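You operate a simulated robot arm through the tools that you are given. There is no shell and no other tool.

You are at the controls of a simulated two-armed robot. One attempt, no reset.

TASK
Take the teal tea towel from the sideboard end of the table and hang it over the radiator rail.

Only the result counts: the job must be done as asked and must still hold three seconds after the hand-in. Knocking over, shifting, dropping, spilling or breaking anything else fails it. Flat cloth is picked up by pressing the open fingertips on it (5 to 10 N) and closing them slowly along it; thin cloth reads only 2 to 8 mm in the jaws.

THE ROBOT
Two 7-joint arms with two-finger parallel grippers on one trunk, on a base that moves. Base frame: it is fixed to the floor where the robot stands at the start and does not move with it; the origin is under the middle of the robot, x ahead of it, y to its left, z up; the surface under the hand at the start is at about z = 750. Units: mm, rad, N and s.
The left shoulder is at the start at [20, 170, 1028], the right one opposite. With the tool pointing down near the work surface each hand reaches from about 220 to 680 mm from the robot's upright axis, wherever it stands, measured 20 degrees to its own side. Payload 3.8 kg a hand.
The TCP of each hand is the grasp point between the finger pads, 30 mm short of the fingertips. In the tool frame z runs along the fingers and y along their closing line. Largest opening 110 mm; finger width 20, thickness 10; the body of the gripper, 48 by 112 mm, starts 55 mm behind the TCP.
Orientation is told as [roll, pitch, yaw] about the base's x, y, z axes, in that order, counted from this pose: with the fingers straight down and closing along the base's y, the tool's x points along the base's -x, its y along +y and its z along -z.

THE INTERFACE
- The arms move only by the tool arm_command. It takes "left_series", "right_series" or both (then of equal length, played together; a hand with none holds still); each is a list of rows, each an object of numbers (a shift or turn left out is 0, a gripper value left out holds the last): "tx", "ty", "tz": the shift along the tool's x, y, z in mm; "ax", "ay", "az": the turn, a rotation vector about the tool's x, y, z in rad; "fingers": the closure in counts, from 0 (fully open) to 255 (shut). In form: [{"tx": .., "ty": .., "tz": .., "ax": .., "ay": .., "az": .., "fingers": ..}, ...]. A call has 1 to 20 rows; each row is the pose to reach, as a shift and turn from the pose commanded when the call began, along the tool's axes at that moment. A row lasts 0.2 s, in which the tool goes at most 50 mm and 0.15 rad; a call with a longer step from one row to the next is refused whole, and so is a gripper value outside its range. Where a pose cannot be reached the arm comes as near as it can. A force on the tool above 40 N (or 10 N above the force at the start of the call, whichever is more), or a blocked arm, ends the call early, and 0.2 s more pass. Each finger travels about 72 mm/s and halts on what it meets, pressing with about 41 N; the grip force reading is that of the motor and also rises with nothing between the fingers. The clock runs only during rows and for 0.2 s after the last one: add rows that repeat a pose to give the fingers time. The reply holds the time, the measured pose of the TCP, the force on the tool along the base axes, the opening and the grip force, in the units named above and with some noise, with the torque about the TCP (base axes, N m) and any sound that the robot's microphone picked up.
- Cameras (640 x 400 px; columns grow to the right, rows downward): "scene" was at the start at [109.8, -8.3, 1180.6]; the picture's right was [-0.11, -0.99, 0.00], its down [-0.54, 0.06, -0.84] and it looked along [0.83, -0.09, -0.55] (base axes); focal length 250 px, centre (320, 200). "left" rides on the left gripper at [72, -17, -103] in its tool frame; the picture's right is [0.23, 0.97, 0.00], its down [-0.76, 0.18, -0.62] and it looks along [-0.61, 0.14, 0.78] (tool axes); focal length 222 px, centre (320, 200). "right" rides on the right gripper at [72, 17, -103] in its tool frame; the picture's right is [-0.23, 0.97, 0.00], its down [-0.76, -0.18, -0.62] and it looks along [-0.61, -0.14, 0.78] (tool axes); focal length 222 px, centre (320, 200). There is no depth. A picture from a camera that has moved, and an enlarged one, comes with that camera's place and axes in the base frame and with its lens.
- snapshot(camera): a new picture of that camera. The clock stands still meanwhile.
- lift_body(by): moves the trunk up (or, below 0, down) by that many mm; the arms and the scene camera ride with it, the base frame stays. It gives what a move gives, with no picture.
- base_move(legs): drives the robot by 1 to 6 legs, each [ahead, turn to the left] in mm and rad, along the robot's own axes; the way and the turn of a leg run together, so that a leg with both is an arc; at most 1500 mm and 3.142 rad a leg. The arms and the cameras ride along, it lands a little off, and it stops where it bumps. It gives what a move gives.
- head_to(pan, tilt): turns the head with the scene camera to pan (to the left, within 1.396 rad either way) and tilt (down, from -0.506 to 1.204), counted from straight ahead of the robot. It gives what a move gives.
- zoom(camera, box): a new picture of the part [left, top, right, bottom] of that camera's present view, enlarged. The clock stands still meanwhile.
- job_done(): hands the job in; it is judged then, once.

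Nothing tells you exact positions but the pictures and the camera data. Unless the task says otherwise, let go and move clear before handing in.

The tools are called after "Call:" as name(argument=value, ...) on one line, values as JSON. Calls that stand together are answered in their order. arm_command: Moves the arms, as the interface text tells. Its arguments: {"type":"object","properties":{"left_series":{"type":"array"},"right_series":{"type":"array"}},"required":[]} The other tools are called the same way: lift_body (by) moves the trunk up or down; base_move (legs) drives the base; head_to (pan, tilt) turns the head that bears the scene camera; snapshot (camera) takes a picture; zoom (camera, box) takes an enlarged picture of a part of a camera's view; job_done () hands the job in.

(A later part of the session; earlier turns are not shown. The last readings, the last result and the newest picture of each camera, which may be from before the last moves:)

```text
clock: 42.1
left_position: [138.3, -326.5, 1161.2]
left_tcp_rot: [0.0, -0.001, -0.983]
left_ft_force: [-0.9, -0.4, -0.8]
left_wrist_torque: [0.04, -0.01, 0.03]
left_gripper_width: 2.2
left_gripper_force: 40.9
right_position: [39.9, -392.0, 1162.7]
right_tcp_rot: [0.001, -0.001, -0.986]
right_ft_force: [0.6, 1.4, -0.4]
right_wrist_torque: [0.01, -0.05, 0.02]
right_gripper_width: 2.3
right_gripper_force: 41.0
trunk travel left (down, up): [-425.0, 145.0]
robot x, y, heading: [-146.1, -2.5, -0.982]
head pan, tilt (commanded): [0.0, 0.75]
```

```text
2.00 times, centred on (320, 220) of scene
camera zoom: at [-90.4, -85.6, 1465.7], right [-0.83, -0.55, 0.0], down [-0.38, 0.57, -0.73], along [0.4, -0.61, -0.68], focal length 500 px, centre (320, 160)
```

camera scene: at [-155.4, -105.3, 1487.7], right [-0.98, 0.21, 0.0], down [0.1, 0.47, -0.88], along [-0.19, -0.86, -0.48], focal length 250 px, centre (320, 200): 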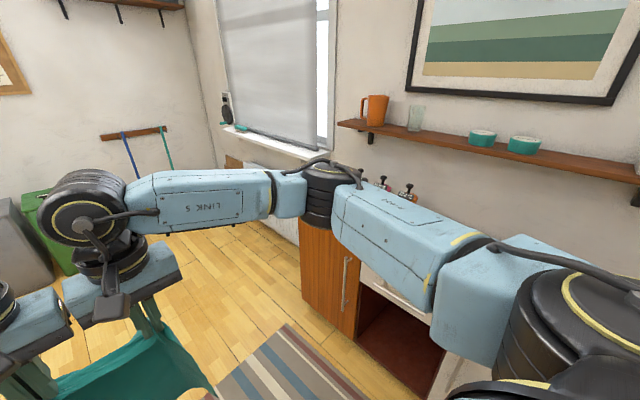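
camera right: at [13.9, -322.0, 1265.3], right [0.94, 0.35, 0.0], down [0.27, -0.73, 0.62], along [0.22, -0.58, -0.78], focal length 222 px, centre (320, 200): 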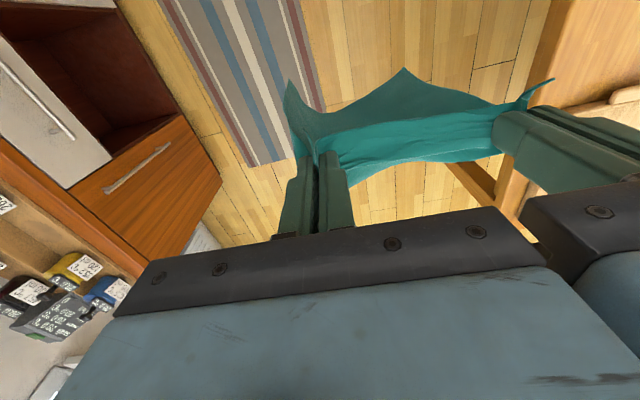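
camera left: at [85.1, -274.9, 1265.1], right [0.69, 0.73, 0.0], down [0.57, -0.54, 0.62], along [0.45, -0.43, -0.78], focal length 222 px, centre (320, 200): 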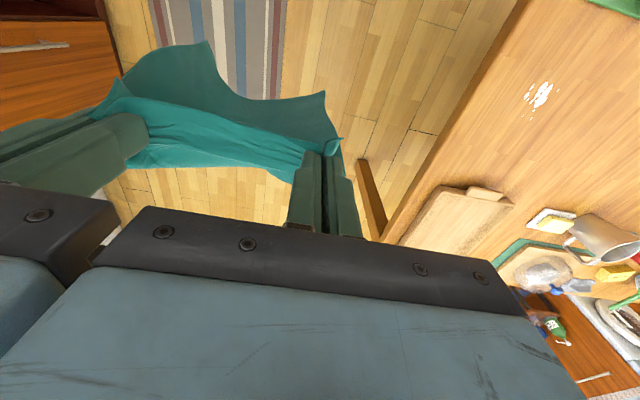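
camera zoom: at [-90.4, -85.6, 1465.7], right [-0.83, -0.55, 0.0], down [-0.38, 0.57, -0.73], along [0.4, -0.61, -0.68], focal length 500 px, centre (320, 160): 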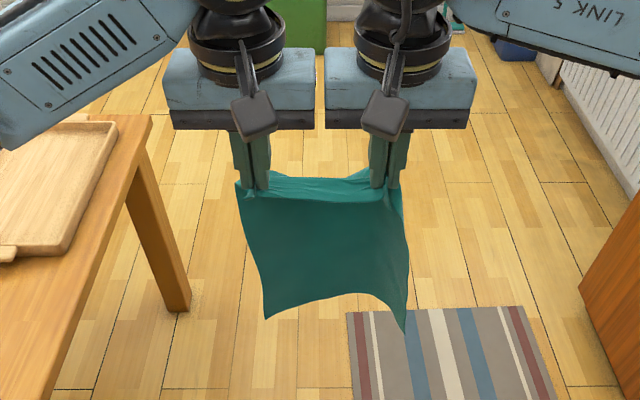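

Both corners are still held; one fold slipped slightly on the right. The way down the aisle is clear apart from a flat rug, so I'll drive forward 1 m and then measure the radiator from there.

Call:
base_move(legs=[[1000, 0]])

Call:
head_to(pan=-1.0, tilt=0.5)

Call:
snapshot(camera="scene")

Call:
snapshot(camera="right")

```text
clock: 47.3
left_position: [688.7, -1161.6, 1161.1]
left_tcp_rot: [0.0, -0.001, -0.989]
left_ft_force: [-0.2, 0.0, 0.3]
left_wrist_torque: [-0.01, -0.03, 0.04]
left_gripper_width: 2.0
left_gripper_force: 41.2
right_position: [588.5, -1227.3, 1161.7]
right_tcp_rot: [0.001, 0.0, -0.99]
right_ft_force: [-0.1, 0.0, -0.1]
right_wrist_torque: [0.03, 0.0, 0.04]
right_gripper_width: 2.3
right_gripper_force: 40.7
trunk travel left (down, up): [-425.0, 145.0]
robot x, y, heading: [405.4, -833.0, -0.99]
head pan, tilt (commanded): [0.0, 0.75]
```

```text
clock: 48.6
left_position: [688.3, -1161.8, 1160.0]
left_tcp_rot: [0.0, 0.0, -0.99]
left_ft_force: [-0.7, 1.0, 0.2]
left_wrist_torque: [-0.03, 0.01, 0.03]
left_gripper_width: 1.8
left_gripper_force: 41.8
right_position: [587.3, -1226.7, 1160.9]
right_tcp_rot: [0.001, -0.002, -0.989]
right_ft_force: [1.6, -0.5, 0.1]
right_wrist_torque: [-0.02, -0.01, 0.05]
right_gripper_width: 2.4
right_gripper_force: 40.7
trunk travel left (down, up): [-425.0, 145.0]
robot x, y, heading: [402.4, -831.6, -0.985]
head pan, tilt (commanded): [-1.0, 0.499]
```

```text
taken
camera scene: at [377.4, -934.0, 1487.7], right [-0.91, 0.41, 0.0], down [0.19, 0.44, -0.88], along [-0.36, -0.8, -0.48], focal length 250 px, centre (320, 200)
```

scene: 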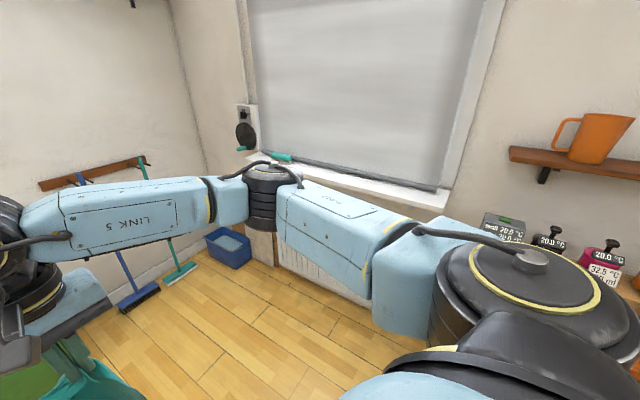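

```text
taken
camera right: at [563.2, -1157.0, 1265.3], right [0.94, 0.34, 0.0], down [0.27, -0.73, 0.62], along [0.21, -0.58, -0.78], focal length 222 px, centre (320, 200)
```

right: 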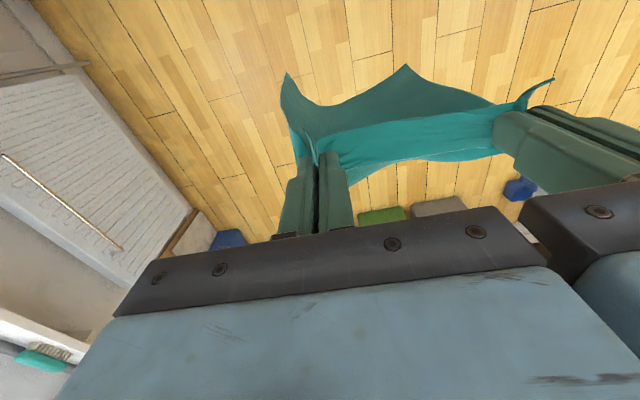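

The rail shows up in the right-hand camera and agrees with my earlier estimate. I'll drive on until I'm level with the middle of the rail and then turn to face the radiator.

Call:
base_move(legs=[[644, 0]])

Call:
base_move(legs=[[0, -1.571]])

Call:
head_to(pan=0.0, tilt=0.7)

Call:
snapshot(camera="scene")

Call:
snapshot(camera="right")

Call:
snapshot(camera="left")

```text
clock: 52.2
left_position: [1049.1, -1701.6, 1160.4]
left_tcp_rot: [-0.001, 0.001, -0.982]
left_ft_force: [0.2, 0.0, -0.3]
left_wrist_torque: [-0.01, 0.0, 0.02]
left_gripper_width: 2.1
left_gripper_force: 41.3
right_position: [950.1, -1767.1, 1159.7]
right_tcp_rot: [0.001, 0.001, -0.983]
right_ft_force: [-0.1, 0.3, -0.6]
right_wrist_torque: [0.01, -0.01, 0.04]
right_gripper_width: 2.3
right_gripper_force: 41.2
trunk travel left (down, up): [-425.0, 145.0]
robot x, y, heading: [765.7, -1378.2, -0.985]
head pan, tilt (commanded): [-1.0, 0.499]
```

```text
clock: 56.4
left_position: [439.8, -1667.8, 1162.3]
left_tcp_rot: [0.001, 0.0, -2.543]
left_ft_force: [0.1, 0.9, 0.2]
left_wrist_torque: [-0.03, 0.03, 0.05]
left_gripper_width: 2.0
left_gripper_force: 40.9
right_position: [372.5, -1569.8, 1161.0]
right_tcp_rot: [0.001, 0.0, -2.542]
right_ft_force: [-0.1, -0.1, -0.4]
right_wrist_torque: [0.01, 0.0, 0.03]
right_gripper_width: 2.5
right_gripper_force: 41.2
trunk travel left (down, up): [-425.0, 145.0]
robot x, y, heading: [759.5, -1377.7, -2.54]
head pan, tilt (commanded): [-1.0, 0.499]
```

```text
clock: 57.7
left_position: [438.2, -1668.4, 1160.7]
left_tcp_rot: [0.002, 0.0, -2.544]
left_ft_force: [0.0, 0.1, -0.8]
left_wrist_torque: [0.03, 0.0, 0.03]
left_gripper_width: 1.7
left_gripper_force: 40.8
right_position: [371.5, -1570.0, 1161.7]
right_tcp_rot: [0.0, 0.0, -2.542]
right_ft_force: [0.1, 0.5, 0.1]
right_wrist_torque: [0.01, 0.02, 0.05]
right_gripper_width: 2.3
right_gripper_force: 41.1
trunk travel left (down, up): [-425.0, 145.0]
robot x, y, heading: [762.3, -1376.7, -2.545]
head pan, tilt (commanded): [0.0, 0.7]
```

```text
taken
camera scene: at [673.9, -1435.1, 1470.0], right [-0.56, 0.83, 0.0], down [0.53, 0.36, -0.77], along [-0.63, -0.43, -0.64], focal length 250 px, centre (320, 200)
```

scene: 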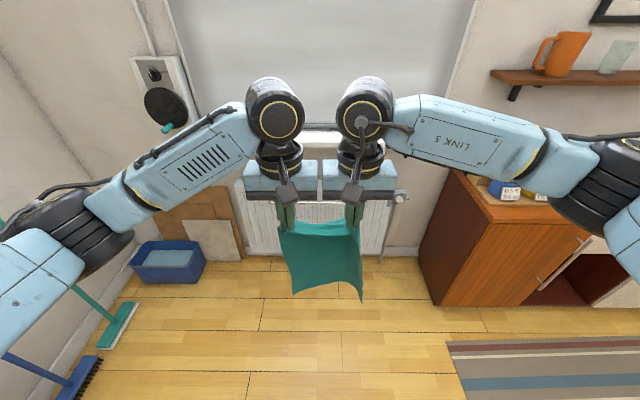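

```text
taken
camera right: at [441.4, -1543.1, 1265.4], right [0.36, -0.93, 0.0], down [-0.73, -0.28, 0.62], along [-0.58, -0.23, -0.78], focal length 222 px, centre (320, 200)
```

right: 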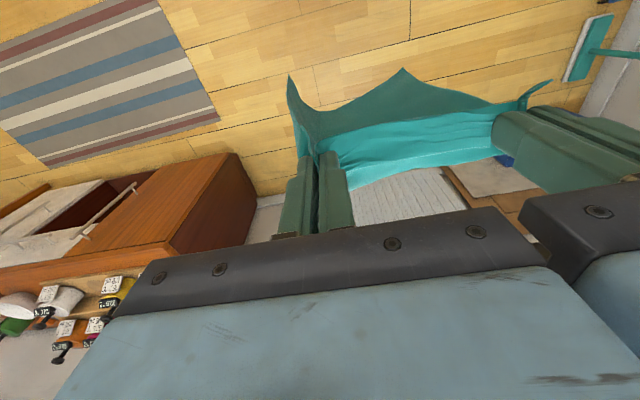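

```text
taken
camera left: at [490.0, -1613.4, 1265.1], right [0.74, -0.68, 0.0], down [-0.53, -0.58, 0.62], along [-0.42, -0.46, -0.78], focal length 222 px, centre (320, 200)
```

left: 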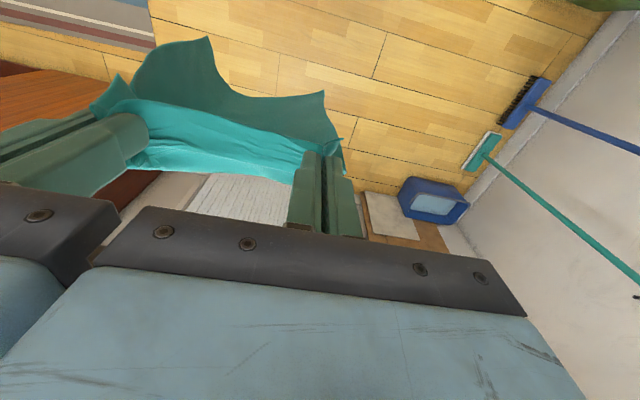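

I'm now squarely facing the radiator, about 1 m away, but my own arms hide the rail. I'll tilt both hands so the fingers point forward and down. The draping needs that anyway, and it lets the wrist cameras see the rail and the sill.

Call:
arm_command(left_series=[{"ay": -0.12}, {"ay": -0.24}, {"ay": -0.36}, {"ay": -0.48}, {"ay": -0.6}, {"ay": -0.6}], right_series=[{"ay": -0.12}, {"ay": -0.24}, {"ay": -0.36}, {"ay": -0.48}, {"ay": -0.6}, {"ay": -0.6}])

Call:
snapshot(camera="right")

Call:
snapshot(camera="left")

Call:
snapshot(camera="scene")

```text
clock: 59.1
left_position: [439.6, -1668.1, 1162.6]
left_tcp_rot: [-0.001, -0.6, -2.542]
left_ft_force: [-0.3, 0.3, 0.9]
left_wrist_torque: [0.0, -0.02, 0.02]
left_gripper_width: 1.6
left_gripper_force: 40.6
right_position: [373.0, -1568.3, 1162.1]
right_tcp_rot: [-0.001, -0.602, -2.542]
right_ft_force: [1.0, -0.9, -0.5]
right_wrist_torque: [0.0, -0.03, 0.04]
right_gripper_width: 2.3
right_gripper_force: 40.5
trunk travel left (down, up): [-425.0, 145.0]
robot x, y, heading: [764.8, -1372.2, -2.545]
head pan, tilt (commanded): [0.0, 0.7]
```

```text
taken
camera right: at [479.0, -1517.1, 1206.1], right [0.39, -0.91, 0.13], down [-0.33, -0.01, 0.94], along [-0.86, -0.41, -0.3], focal length 222 px, centre (320, 200)
```

right: 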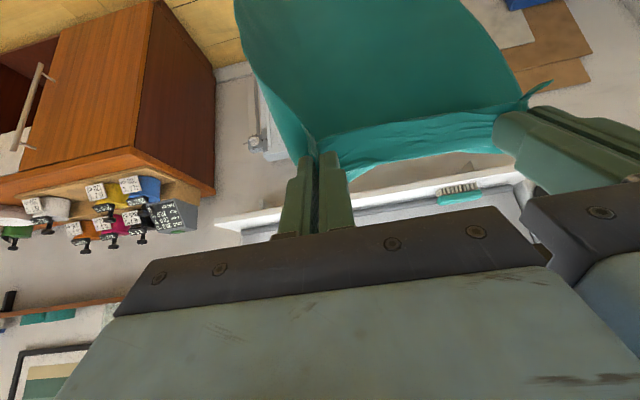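

```text
taken
camera left: at [527.6, -1587.9, 1206.0], right [0.7, -0.7, -0.13], down [-0.13, -0.3, 0.94], along [-0.7, -0.65, -0.3], focal length 222 px, centre (320, 200)
```

left: 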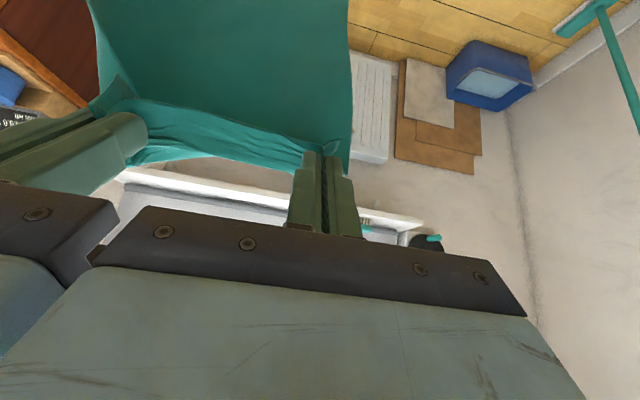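

```text
taken
camera scene: at [673.6, -1435.3, 1470.0], right [-0.56, 0.83, 0.0], down [0.53, 0.36, -0.76], along [-0.63, -0.43, -0.64], focal length 250 px, centre (320, 200)
```

scene: 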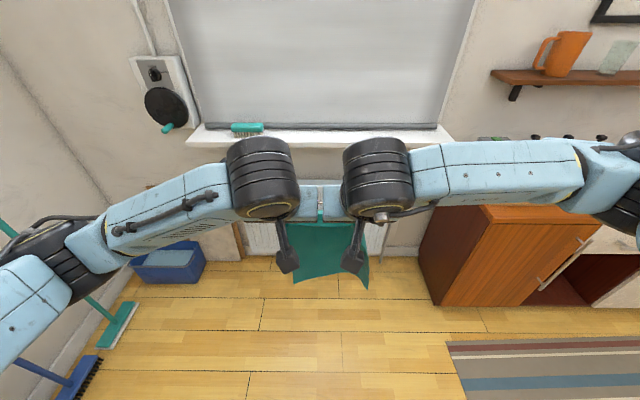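

The sill and the sides of the radiator are visible now. I'll zoom in to measure the sill, the radiator and the rail.

Call:
zoom(camera="scene", box=[170, 110, 470, 290])

Call:
zoom(camera="right", box=[180, 60, 580, 250])

Call:
zoom(camera="left", box=[80, 30, 480, 270])

```text
2.13 times, centred on (320, 200) of scene
camera zoom: at [673.6, -1435.3, 1470.0], right [-0.56, 0.83, 0.0], down [0.53, 0.36, -0.76], along [-0.63, -0.43, -0.64], focal length 533 px, centre (320, 200)
```

zoom: 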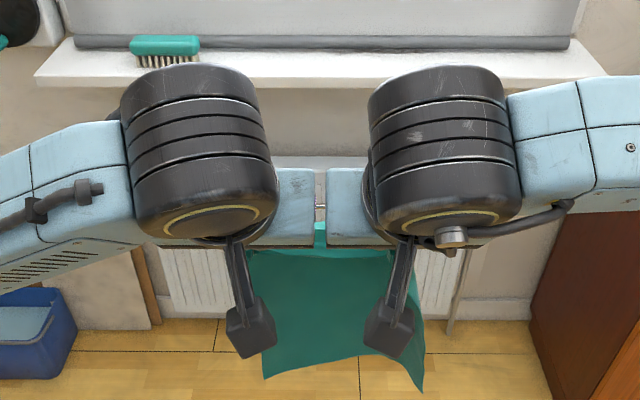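

```text
1.60 times, centred on (380, 155) of right
camera zoom: at [479.0, -1517.1, 1206.1], right [0.39, -0.91, 0.13], down [-0.33, -0.01, 0.94], along [-0.86, -0.41, -0.3], focal length 355 px, centre (224, 272)
```

zoom: 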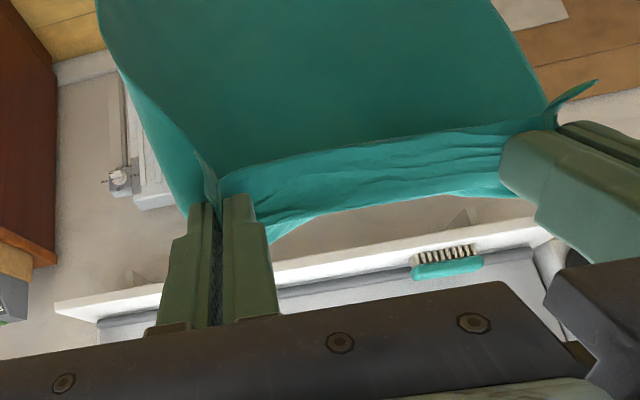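

```text
1.60 times, centred on (280, 150) of left
camera zoom: at [527.6, -1587.9, 1206.0], right [0.7, -0.7, -0.13], down [-0.13, -0.3, 0.94], along [-0.7, -0.65, -0.3], focal length 355 px, centre (384, 280)
```

zoom: 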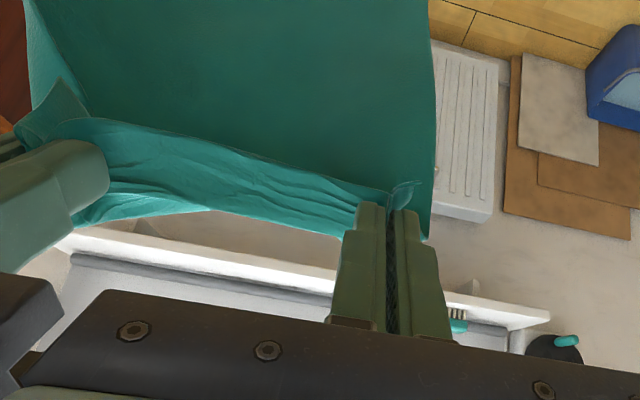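

The sill front comes out at about 1090 mm ahead of the robot axis at z ≈ 968, and the radiator top at z ≈ 735. I can glimpse the rail between the grippers, so I'll enlarge that spot.

Call:
zoom(camera="scene", box=[296, 160, 344, 220])

Call:
zoom(camera="left", box=[320, 30, 440, 190])

Call:
zoom(camera="right", box=[220, 60, 320, 220])

```text
6.67 times, centred on (320, 190) of scene
camera zoom: at [673.6, -1435.3, 1470.0], right [-0.56, 0.83, 0.0], down [0.53, 0.36, -0.76], along [-0.63, -0.43, -0.64], focal length 1666 px, centre (320, 267)
```

zoom: 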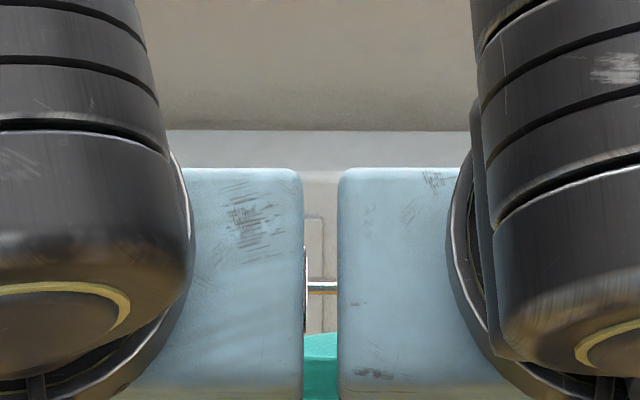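

```text
2.50 times, centred on (380, 110) of left
camera zoom: at [527.6, -1587.9, 1206.0], right [0.7, -0.7, -0.13], down [-0.13, -0.3, 0.94], along [-0.7, -0.65, -0.3], focal length 555 px, centre (170, 425)
```

zoom: 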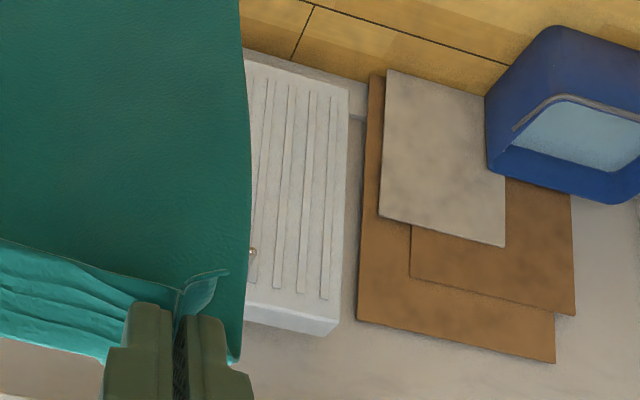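

```text
2.50 times, centred on (270, 140) of right
camera zoom: at [479.0, -1517.1, 1206.1], right [0.39, -0.91, 0.13], down [-0.33, -0.01, 0.94], along [-0.86, -0.41, -0.3], focal length 555 px, centre (445, 350)
```

zoom: 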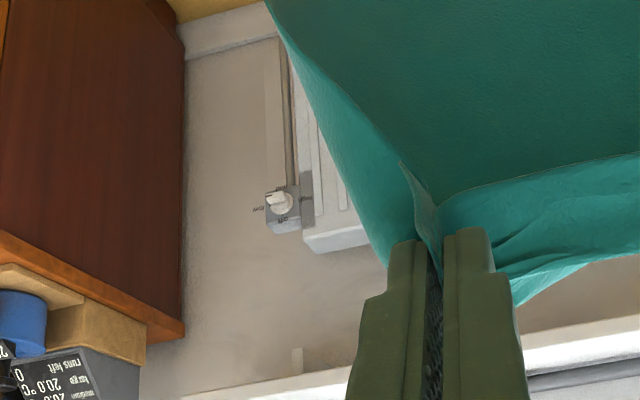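

The rail does show between the gripper bodies. For a reliable range I need a second viewing height, so I'll lower the trunk 300 mm and look again. The cloth stays well clear of the floor.

Call:
lift_body(by=-300)

Call:
snapshot(camera="scene")

Call:
zoom(camera="scene", box=[240, 80, 400, 200])

Call:
snapshot(camera="left")

Call:
snapshot(camera="right")

```text
clock: 62.1
left_position: [439.1, -1668.7, 861.7]
left_tcp_rot: [0.0, -0.6, -2.541]
left_ft_force: [-0.8, 1.0, -0.3]
left_wrist_torque: [0.0, 0.02, 0.03]
left_gripper_width: 1.6
left_gripper_force: 40.9
right_position: [372.8, -1570.4, 861.3]
right_tcp_rot: [-0.001, -0.599, -2.543]
right_ft_force: [-0.1, 0.1, -0.4]
right_wrist_torque: [0.04, -0.01, 0.01]
right_gripper_width: 2.4
right_gripper_force: 41.3
trunk travel left (down, up): [-125.0, 445.0]
robot x, y, heading: [762.2, -1375.1, -2.543]
head pan, tilt (commanded): [0.0, 0.7]
```

```text
taken
camera scene: at [673.9, -1435.2, 1170.1], right [-0.56, 0.83, 0.0], down [0.53, 0.36, -0.77], along [-0.63, -0.43, -0.64], focal length 250 px, centre (320, 200)
```

scene: 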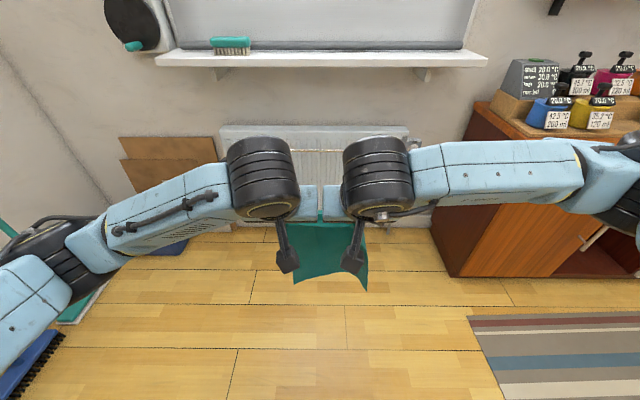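

```text
3.33 times, centred on (320, 140) of scene
camera zoom: at [673.9, -1435.2, 1170.1], right [-0.56, 0.83, 0.0], down [0.53, 0.36, -0.77], along [-0.63, -0.43, -0.64], focal length 833 px, centre (320, 400)
```

zoom: 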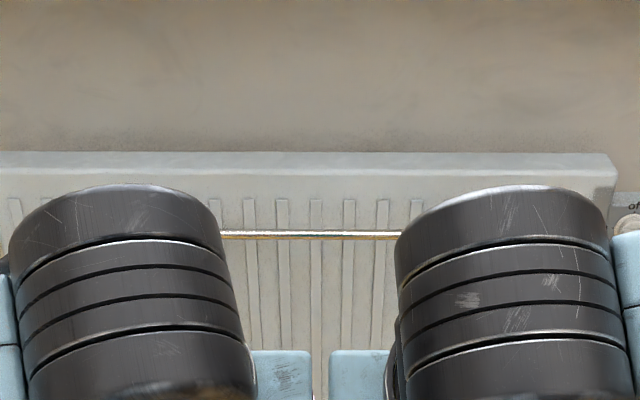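

```text
taken
camera left: at [527.8, -1587.8, 906.3], right [0.7, -0.7, -0.13], down [-0.13, -0.3, 0.94], along [-0.7, -0.65, -0.3], focal length 222 px, centre (320, 200)
```

left: 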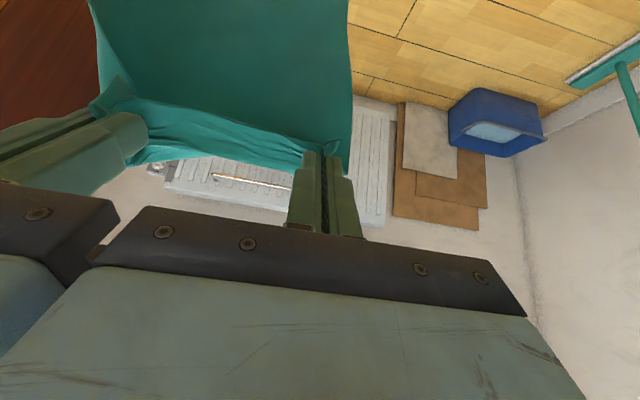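

```text
taken
camera right: at [479.3, -1517.0, 906.4], right [0.39, -0.91, 0.13], down [-0.33, -0.01, 0.94], along [-0.86, -0.41, -0.3], focal length 222 px, centre (320, 200)
```

right: 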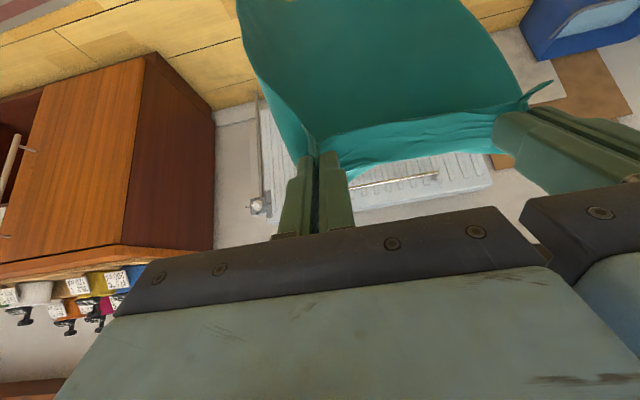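

The two heights together put the rail at about 1081 mm ahead of the robot axis and z ≈ 636. It runs parallel to me, with roughly 50 mm between it and the radiator face at about 1131 mm. The sill overhangs it, so I need an accurate sill height and front edge.

Call:
zoom(camera="scene", box=[260, 30, 380, 100])

Call:
zoom(camera="scene", box=[140, 30, 260, 100])

Call:
lift_body(by=-100)

Call:
head_to(pan=0.0, tilt=0.4)

Call:
snapshot(camera="scene")

Call:
zoom(camera="scene", box=[240, 100, 400, 220])

```text
5.33 times, centred on (320, 65) of scene
camera zoom: at [673.9, -1435.2, 1170.1], right [-0.56, 0.83, 0.0], down [0.53, 0.36, -0.77], along [-0.63, -0.43, -0.64], focal length 1333 px, centre (320, 920)
```

zoom: 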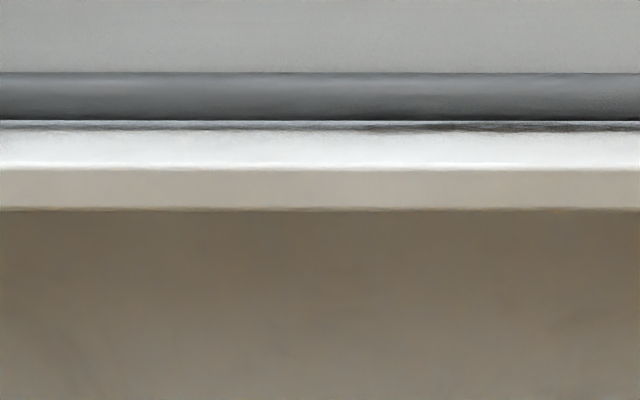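

```text
5.33 times, centred on (200, 65) of scene
camera zoom: at [673.9, -1435.2, 1170.1], right [-0.56, 0.83, 0.0], down [0.53, 0.36, -0.77], along [-0.63, -0.43, -0.64], focal length 1333 px, centre (960, 920)
```

zoom: 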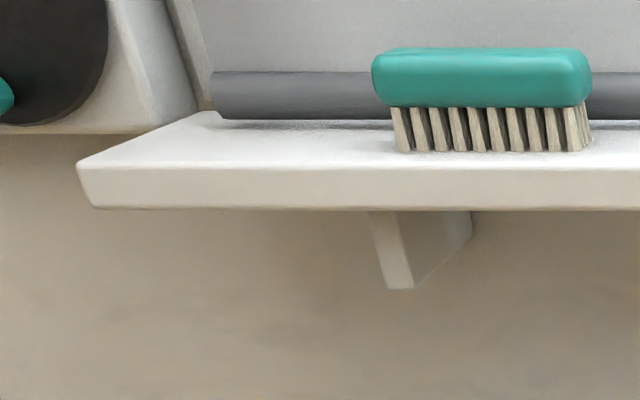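

```text
clock: 63.4
left_position: [438.4, -1668.2, 761.1]
left_tcp_rot: [-0.001, -0.601, -2.542]
left_ft_force: [-0.1, 0.2, -0.4]
left_wrist_torque: [-0.01, 0.0, 0.08]
left_gripper_width: 1.7
left_gripper_force: 41.1
right_position: [371.9, -1569.4, 762.1]
right_tcp_rot: [0.0, -0.601, -2.542]
right_ft_force: [0.3, -0.1, -0.3]
right_wrist_torque: [-0.02, -0.03, 0.06]
right_gripper_width: 2.4
right_gripper_force: 40.7
trunk travel left (down, up): [-25.0, 545.0]
robot x, y, heading: [759.9, -1378.9, -2.545]
head pan, tilt (commanded): [0.0, 0.7]
```

```text
clock: 64.2
left_position: [439.9, -1667.3, 761.3]
left_tcp_rot: [0.001, -0.602, -2.542]
left_ft_force: [0.4, 0.1, 0.6]
left_wrist_torque: [0.0, 0.03, 0.05]
left_gripper_width: 1.9
left_gripper_force: 40.6
right_position: [373.2, -1570.4, 761.0]
right_tcp_rot: [0.0, -0.601, -2.542]
right_ft_force: [-0.2, -0.5, -0.4]
right_wrist_torque: [-0.01, -0.01, 0.05]
right_gripper_width: 2.6
right_gripper_force: 41.2
trunk travel left (down, up): [-25.0, 545.0]
robot x, y, heading: [759.3, -1374.8, -2.543]
head pan, tilt (commanded): [0.0, 0.4]
```

```text
taken
camera scene: at [667.5, -1439.5, 1096.8], right [-0.56, 0.83, 0.0], down [0.32, 0.22, -0.92], along [-0.76, -0.52, -0.39], focal length 250 px, centre (320, 200)
```

scene: 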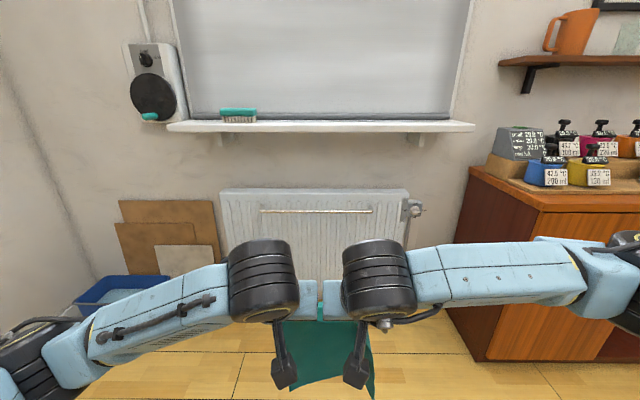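

```text
3.33 times, centred on (320, 160) of scene
camera zoom: at [667.5, -1439.5, 1096.8], right [-0.56, 0.83, 0.0], down [0.32, 0.22, -0.92], along [-0.76, -0.52, -0.39], focal length 833 px, centre (320, 333)
```

zoom: 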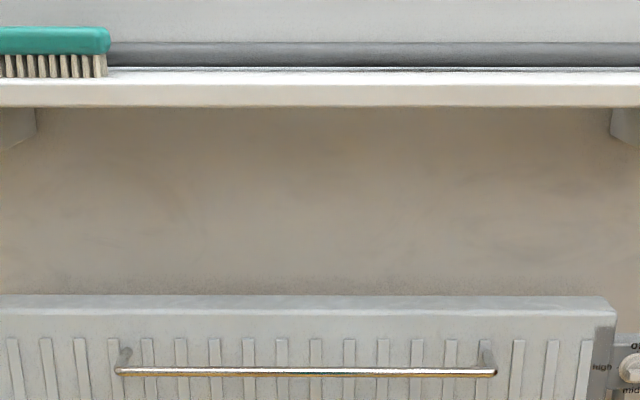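

The geometry is now pinned down. Distances below are measured ahead of the robot axis.

| Feature | Ahead (mm) | z (mm) |
|---|---|---|
| Rail | ≈1070 | ≈638 |
| Radiator face | ≈1126 | top ≈695 |
| Sill front | ≈1035 | 971–996 |

My plan is to point the fingers horizontally and slide them under the sill at about z = 940. From there I'll lower the cloth into the gap behind the rail, then bring the held edge back over and down in front. First I'll extend and tilt the hands here in free space.

Call:
arm_command(left_series=[{"tx": -17.7, "tz": 12.1, "ty": 2, "ay": -0.12}, {"tx": -35.4, "tz": 24.2, "ty": 4, "ay": -0.24}, {"tx": -53, "tz": 36.3, "ty": 6, "ay": -0.36}, {"tx": -70.7, "tz": 48.4, "ty": 8, "ay": -0.48}, {"tx": -88.4, "tz": 60.5, "ty": 10, "ay": -0.6}, {"tx": -106, "tz": 72.6, "ty": 12, "ay": -0.72}, {"tx": -123.8, "tz": 84.7, "ty": 15, "ay": -0.85}, {"tx": -123.8, "tz": 84.7, "ty": 15, "ay": -0.85}], right_series=[{"tx": -17.7, "tz": 12.1, "ty": 2, "ay": -0.12}, {"tx": -35.4, "tz": 24.2, "ty": 4, "ay": -0.24}, {"tx": -53, "tz": 36.3, "ty": 6, "ay": -0.36}, {"tx": -70.7, "tz": 48.4, "ty": 8, "ay": -0.48}, {"tx": -88.4, "tz": 60.5, "ty": 10, "ay": -0.6}, {"tx": -106, "tz": 72.6, "ty": 12, "ay": -0.72}, {"tx": -123.8, "tz": 84.7, "ty": 15, "ay": -0.85}, {"tx": -123.8, "tz": 84.7, "ty": 15, "ay": -0.85}])

Call:
snapshot(camera="scene")

Call:
snapshot(camera="left")

Call:
snapshot(camera="right")

```text
clock: 66.0
left_position: [322.9, -1765.8, 760.9]
left_tcp_rot: [0.003, -1.449, -2.545]
left_ft_force: [-0.6, 0.8, -0.1]
left_wrist_torque: [0.01, -0.01, 0.03]
left_gripper_width: 2.2
left_gripper_force: 40.3
right_position: [256.8, -1667.1, 762.3]
right_tcp_rot: [0.001, -1.453, -2.543]
right_ft_force: [0.0, -0.5, -0.5]
right_wrist_torque: [-0.03, -0.01, -0.03]
right_gripper_width: 2.7
right_gripper_force: 41.4
trunk travel left (down, up): [-25.0, 545.0]
robot x, y, heading: [765.1, -1376.4, -2.538]
head pan, tilt (commanded): [0.0, 0.4]
```

```text
taken
camera scene: at [667.6, -1439.7, 1096.8], right [-0.56, 0.83, 0.0], down [0.32, 0.22, -0.92], along [-0.76, -0.52, -0.39], focal length 250 px, centre (320, 200)
```

scene: 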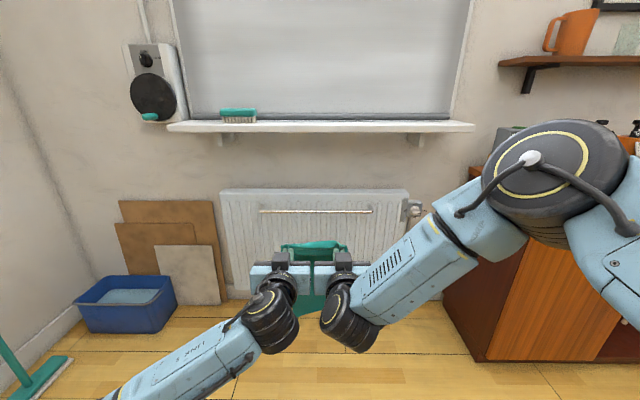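

```text
taken
camera left: at [406.0, -1689.2, 702.0], right [0.57, -0.79, -0.23], down [0.54, 0.15, 0.83], along [-0.62, -0.6, 0.51], focal length 222 px, centre (320, 200)
```

left: 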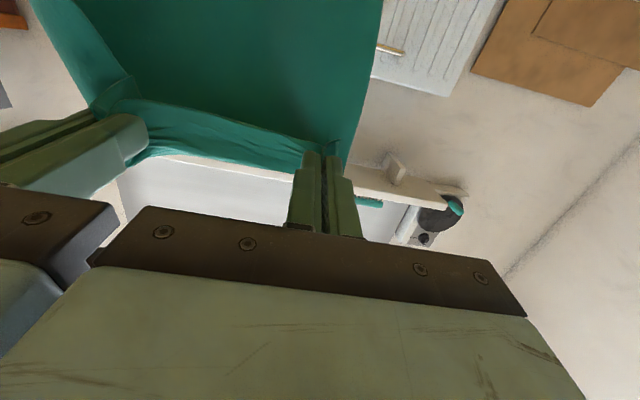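

```text
taken
camera right: at [358.3, -1618.2, 702.3], right [0.53, -0.82, 0.23], down [0.34, 0.44, 0.83], along [-0.78, -0.36, 0.51], focal length 222 px, centre (320, 200)
```

right: 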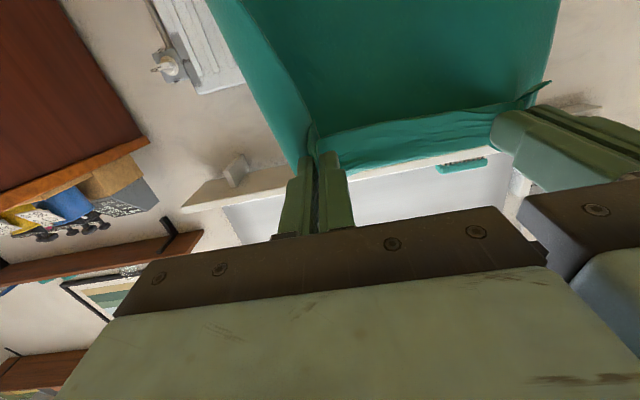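

Both hands now point nearly straight ahead, and the cloth hangs over the fingertips. I'll look further down to judge how low the cloth's bottom edge hangs.

Call:
head_to(pan=0.0, tilt=0.9)

Call:
snapshot(camera="scene")

Call:
zoom(camera="scene", box=[240, 60, 400, 220])

```text
clock: 67.0
left_position: [323.4, -1764.5, 762.2]
left_tcp_rot: [0.002, -1.451, -2.543]
left_ft_force: [-0.3, -0.9, -0.3]
left_wrist_torque: [-0.02, 0.01, 0.0]
left_gripper_width: 2.0
left_gripper_force: 40.8
right_position: [257.3, -1666.4, 760.6]
right_tcp_rot: [0.0, -1.451, -2.543]
right_ft_force: [0.1, -0.4, -0.3]
right_wrist_torque: [0.0, 0.0, 0.05]
right_gripper_width: 2.4
right_gripper_force: 41.1
trunk travel left (down, up): [-25.0, 545.0]
robot x, y, heading: [758.5, -1375.6, -2.541]
head pan, tilt (commanded): [0.0, 0.901]
```

```text
taken
camera scene: at [681.7, -1429.9, 1053.9], right [-0.56, 0.83, 0.0], down [0.65, 0.44, -0.62], along [-0.51, -0.35, -0.78], focal length 250 px, centre (320, 200)
```

scene: 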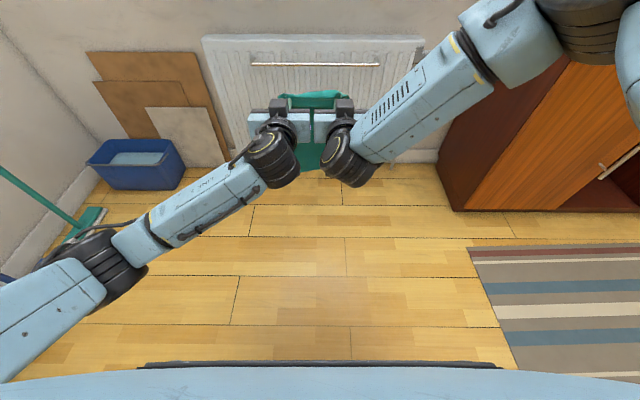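

```text
2.50 times, centred on (320, 140) of scene
camera zoom: at [681.7, -1429.9, 1053.9], right [-0.56, 0.83, 0.0], down [0.65, 0.44, -0.62], along [-0.51, -0.35, -0.78], focal length 625 px, centre (320, 350)
```

zoom: 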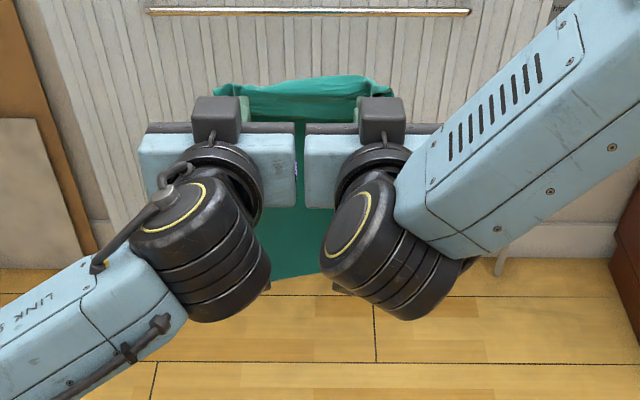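

The cloth's bottom edge hangs about 240 mm below the fingertips. With the fingertips at z ≈ 930 it clears the rail, and the fingers still fit under the sill. I'll raise the trunk and drive up in stages.

Call:
lift_body(by=173)

Call:
base_move(legs=[[330, 0]])

Call:
head_to(pan=0.0, tilt=0.6)

Call:
snapshot(camera="scene")

Call:
snapshot(camera="left")

Call:
snapshot(camera="right")

```text
clock: 68.9
left_position: [324.0, -1765.5, 933.2]
left_tcp_rot: [0.001, -1.45, -2.545]
left_ft_force: [-1.0, 0.2, -0.3]
left_wrist_torque: [-0.01, 0.0, 0.02]
left_gripper_width: 2.1
left_gripper_force: 41.2
right_position: [256.5, -1666.1, 933.6]
right_tcp_rot: [-0.001, -1.451, -2.54]
right_ft_force: [0.4, 0.5, -0.2]
right_wrist_torque: [0.01, -0.01, 0.04]
right_gripper_width: 2.4
right_gripper_force: 40.7
trunk travel left (down, up): [-198.0, 372.0]
robot x, y, heading: [762.4, -1375.0, -2.548]
head pan, tilt (commanded): [0.0, 0.901]
```

```text
clock: 71.1
left_position: [48.3, -1949.7, 933.0]
left_tcp_rot: [0.003, -1.448, -2.548]
left_ft_force: [0.1, 0.8, 0.4]
left_wrist_torque: [-0.03, -0.01, 0.06]
left_gripper_width: 1.9
left_gripper_force: 41.1
right_position: [-16.5, -1850.0, 933.7]
right_tcp_rot: [0.002, -1.451, -2.548]
right_ft_force: [-0.5, -0.3, 0.4]
right_wrist_torque: [0.0, -0.01, 0.06]
right_gripper_width: 2.5
right_gripper_force: 40.8
trunk travel left (down, up): [-198.0, 372.0]
robot x, y, heading: [490.4, -1562.7, -2.547]
head pan, tilt (commanded): [0.0, 0.901]
```

```text
clock: 71.9
left_position: [49.3, -1949.4, 934.0]
left_tcp_rot: [0.001, -1.45, -2.547]
left_ft_force: [0.3, 0.5, -0.3]
left_wrist_torque: [0.0, 0.0, 0.03]
left_gripper_width: 2.2
left_gripper_force: 41.5
right_position: [-17.8, -1850.3, 934.2]
right_tcp_rot: [0.001, -1.45, -2.546]
right_ft_force: [-0.4, -0.6, 0.4]
right_wrist_torque: [0.01, -0.01, 0.06]
right_gripper_width: 2.6
right_gripper_force: 40.6
trunk travel left (down, up): [-198.0, 372.0]
robot x, y, heading: [488.0, -1562.0, -2.545]
head pan, tilt (commanded): [0.0, 0.6]
```

```text
taken
camera scene: at [398.4, -1622.0, 1251.5], right [-0.56, 0.83, 0.0], down [0.47, 0.32, -0.82], along [-0.68, -0.46, -0.57], focal length 250 px, centre (320, 200)
```

scene: 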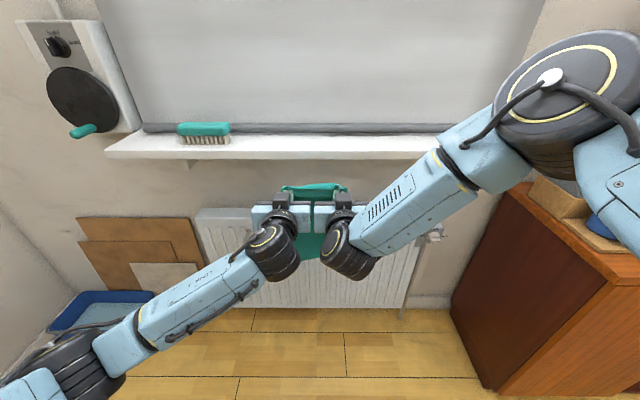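

```text
taken
camera left: at [132.5, -1872.8, 875.2], right [0.57, -0.79, -0.23], down [0.54, 0.15, 0.83], along [-0.62, -0.59, 0.51], focal length 222 px, centre (320, 200)
```

left: 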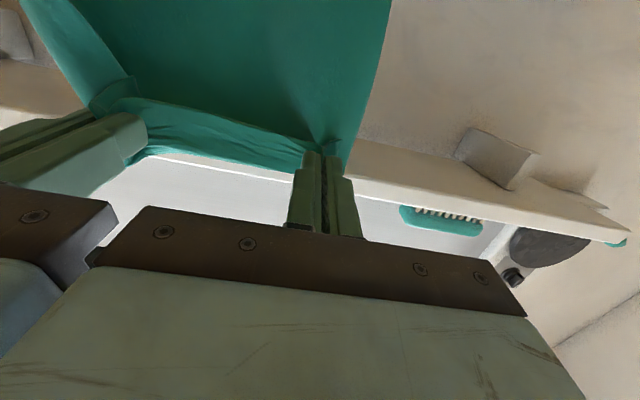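

```text
taken
camera right: at [85.2, -1801.4, 875.0], right [0.52, -0.82, 0.23], down [0.34, 0.44, 0.83], along [-0.78, -0.36, 0.51], focal length 222 px, centre (320, 200)
```

right: 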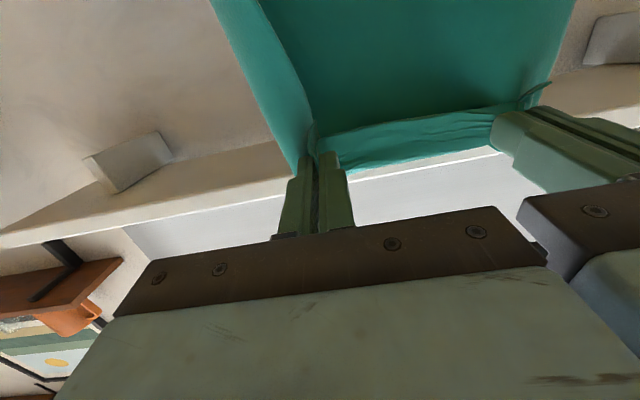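

The sill checks out again at z ≈ 971. At this height the fingers pass under it with about 24 mm to spare, and the cloth's bottom edge should pass over the rail. I'll drive the last 150 mm.

Call:
base_move(legs=[[100, 0]])

Call:
snapshot(camera="scene")

Call:
snapshot(camera="left")

```text
clock: 73.0
left_position: [-33.6, -2004.2, 932.3]
left_tcp_rot: [0.002, -1.449, -2.546]
left_ft_force: [-1.4, 0.1, -0.6]
left_wrist_torque: [0.01, -0.01, 0.03]
left_gripper_width: 2.4
left_gripper_force: 40.8
right_position: [-99.3, -1907.7, 933.3]
right_tcp_rot: [0.001, -1.449, -2.547]
right_ft_force: [1.3, 0.1, -0.5]
right_wrist_torque: [-0.02, 0.0, 0.03]
right_gripper_width: 2.4
right_gripper_force: 41.4
trunk travel left (down, up): [-198.0, 372.0]
robot x, y, heading: [405.2, -1617.1, -2.55]
head pan, tilt (commanded): [0.0, 0.6]
```

```text
taken
camera scene: at [315.1, -1678.2, 1251.5], right [-0.56, 0.83, 0.0], down [0.47, 0.32, -0.82], along [-0.68, -0.46, -0.57], focal length 250 px, centre (320, 200)
```

scene: 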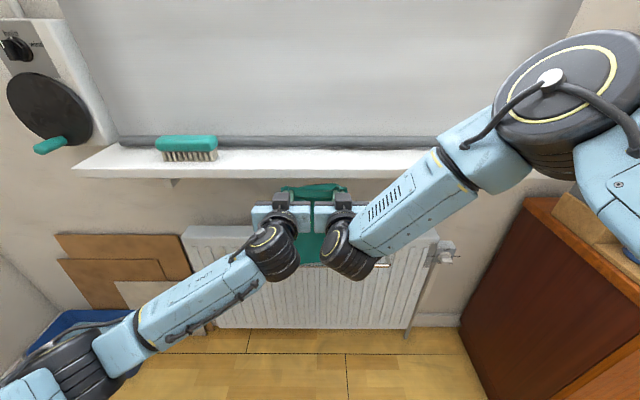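

```text
taken
camera left: at [49.5, -1928.8, 874.8], right [0.57, -0.79, -0.23], down [0.53, 0.15, 0.83], along [-0.62, -0.59, 0.51], focal length 222 px, centre (320, 200)
```

left: 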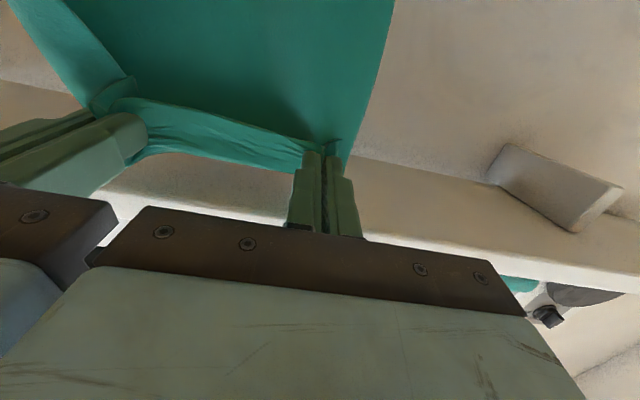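

The right end of the rail has come into view next to the right wrist. I'll zoom in to refine its range before going further.

Call:
zoom(camera="scene", box=[240, 170, 420, 290])

Call:
zoom(camera="scene", box=[340, 230, 420, 290])

```text
3.33 times, centred on (330, 230) of scene
camera zoom: at [315.1, -1678.2, 1251.5], right [-0.56, 0.83, 0.0], down [0.47, 0.32, -0.82], along [-0.68, -0.46, -0.57], focal length 833 px, centre (287, 100)
```

zoom: 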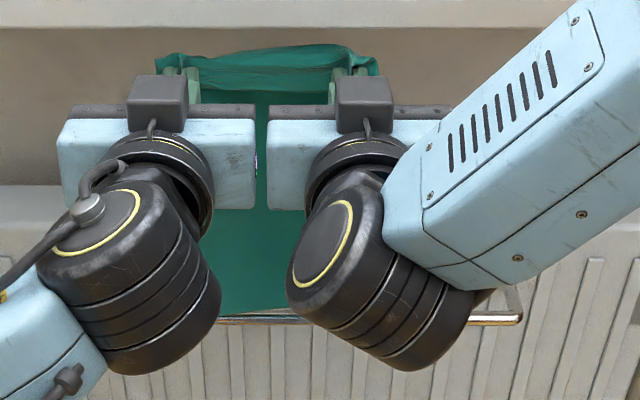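

```text
6.67 times, centred on (380, 260) of scene
camera zoom: at [315.1, -1678.2, 1251.5], right [-0.56, 0.83, 0.0], down [0.47, 0.32, -0.82], along [-0.68, -0.46, -0.57], focal length 1666 px, centre (-80, -200)
```

zoom: 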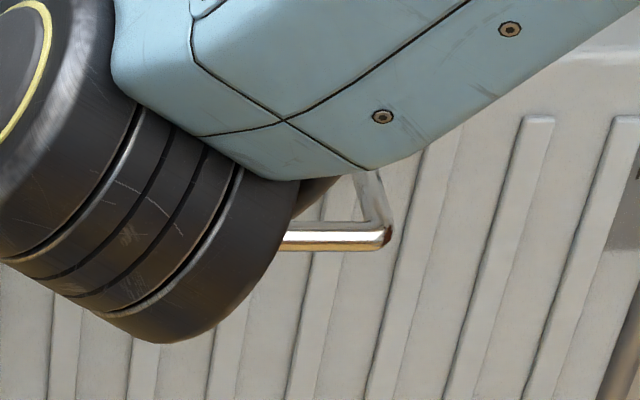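

The rail is at about 1074 ahead, z ≈ 635, and the cloth's bottom edge is at z ≈ 675, above it. I'll extend the hands 50 mm further so the cloth sits over the gap behind the rail.

Call:
arm_command(left_series=[{"tx": -1.5, "tz": 12.4}, {"tx": -3, "tz": 24.8}, {"tx": -4.5, "tz": 37.2}, {"tx": -6, "tz": 49.6}, {"tx": -6, "tz": 49.6}, {"tx": -6, "tz": 49.6}], right_series=[{"tx": -1.5, "tz": 12.4}, {"tx": -3, "tz": 24.8}, {"tx": -4.5, "tz": 37.2}, {"tx": -6, "tz": 49.6}, {"tx": -6, "tz": 49.6}, {"tx": -6, "tz": 49.6}])

Call:
zoom(camera="scene", box=[240, 160, 420, 280])

Call:
snapshot(camera="left")

Call:
snapshot(camera="right")

```text
clock: 74.4
left_position: [-73.8, -2033.4, 934.7]
left_tcp_rot: [0.001, -1.447, -2.548]
left_ft_force: [0.7, 0.1, -0.6]
left_wrist_torque: [0.0, -0.01, 0.01]
left_gripper_width: 2.0
left_gripper_force: 41.0
right_position: [-141.2, -1933.8, 932.8]
right_tcp_rot: [-0.001, -1.45, -2.546]
right_ft_force: [-0.9, 0.6, -0.6]
right_wrist_torque: [0.02, -0.01, 0.03]
right_gripper_width: 2.4
right_gripper_force: 40.8
trunk travel left (down, up): [-198.0, 372.0]
robot x, y, heading: [405.5, -1619.0, -2.545]
head pan, tilt (commanded): [0.0, 0.6]
```

```text
3.33 times, centred on (330, 220) of scene
camera zoom: at [315.9, -1677.7, 1251.6], right [-0.56, 0.83, 0.0], down [0.47, 0.32, -0.83], along [-0.68, -0.46, -0.56], focal length 833 px, centre (287, 133)
```

zoom: 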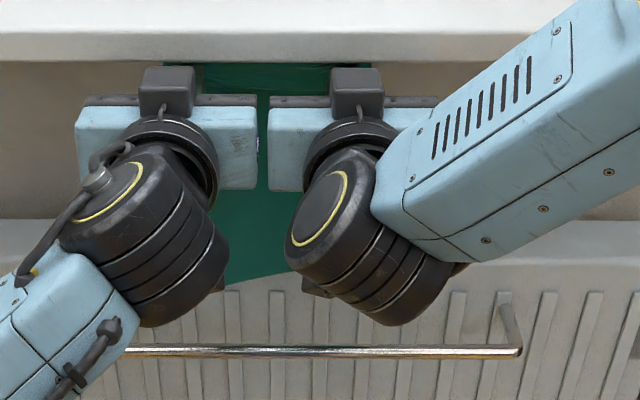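

```text
taken
camera left: at [8.8, -1956.8, 875.3], right [0.57, -0.79, -0.23], down [0.54, 0.15, 0.83], along [-0.62, -0.59, 0.51], focal length 222 px, centre (320, 200)
```

left: 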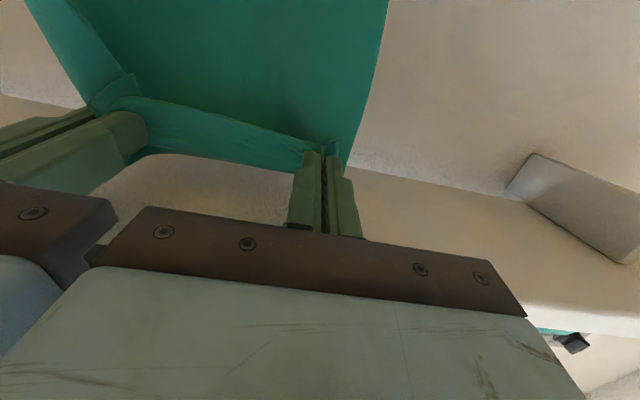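

```text
taken
camera right: at [-38.6, -1885.5, 874.4], right [0.52, -0.82, 0.23], down [0.34, 0.44, 0.83], along [-0.78, -0.36, 0.51], focal length 222 px, centre (320, 200)
```

right: 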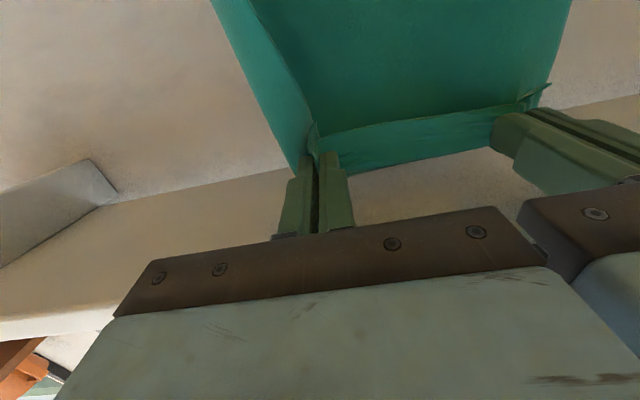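

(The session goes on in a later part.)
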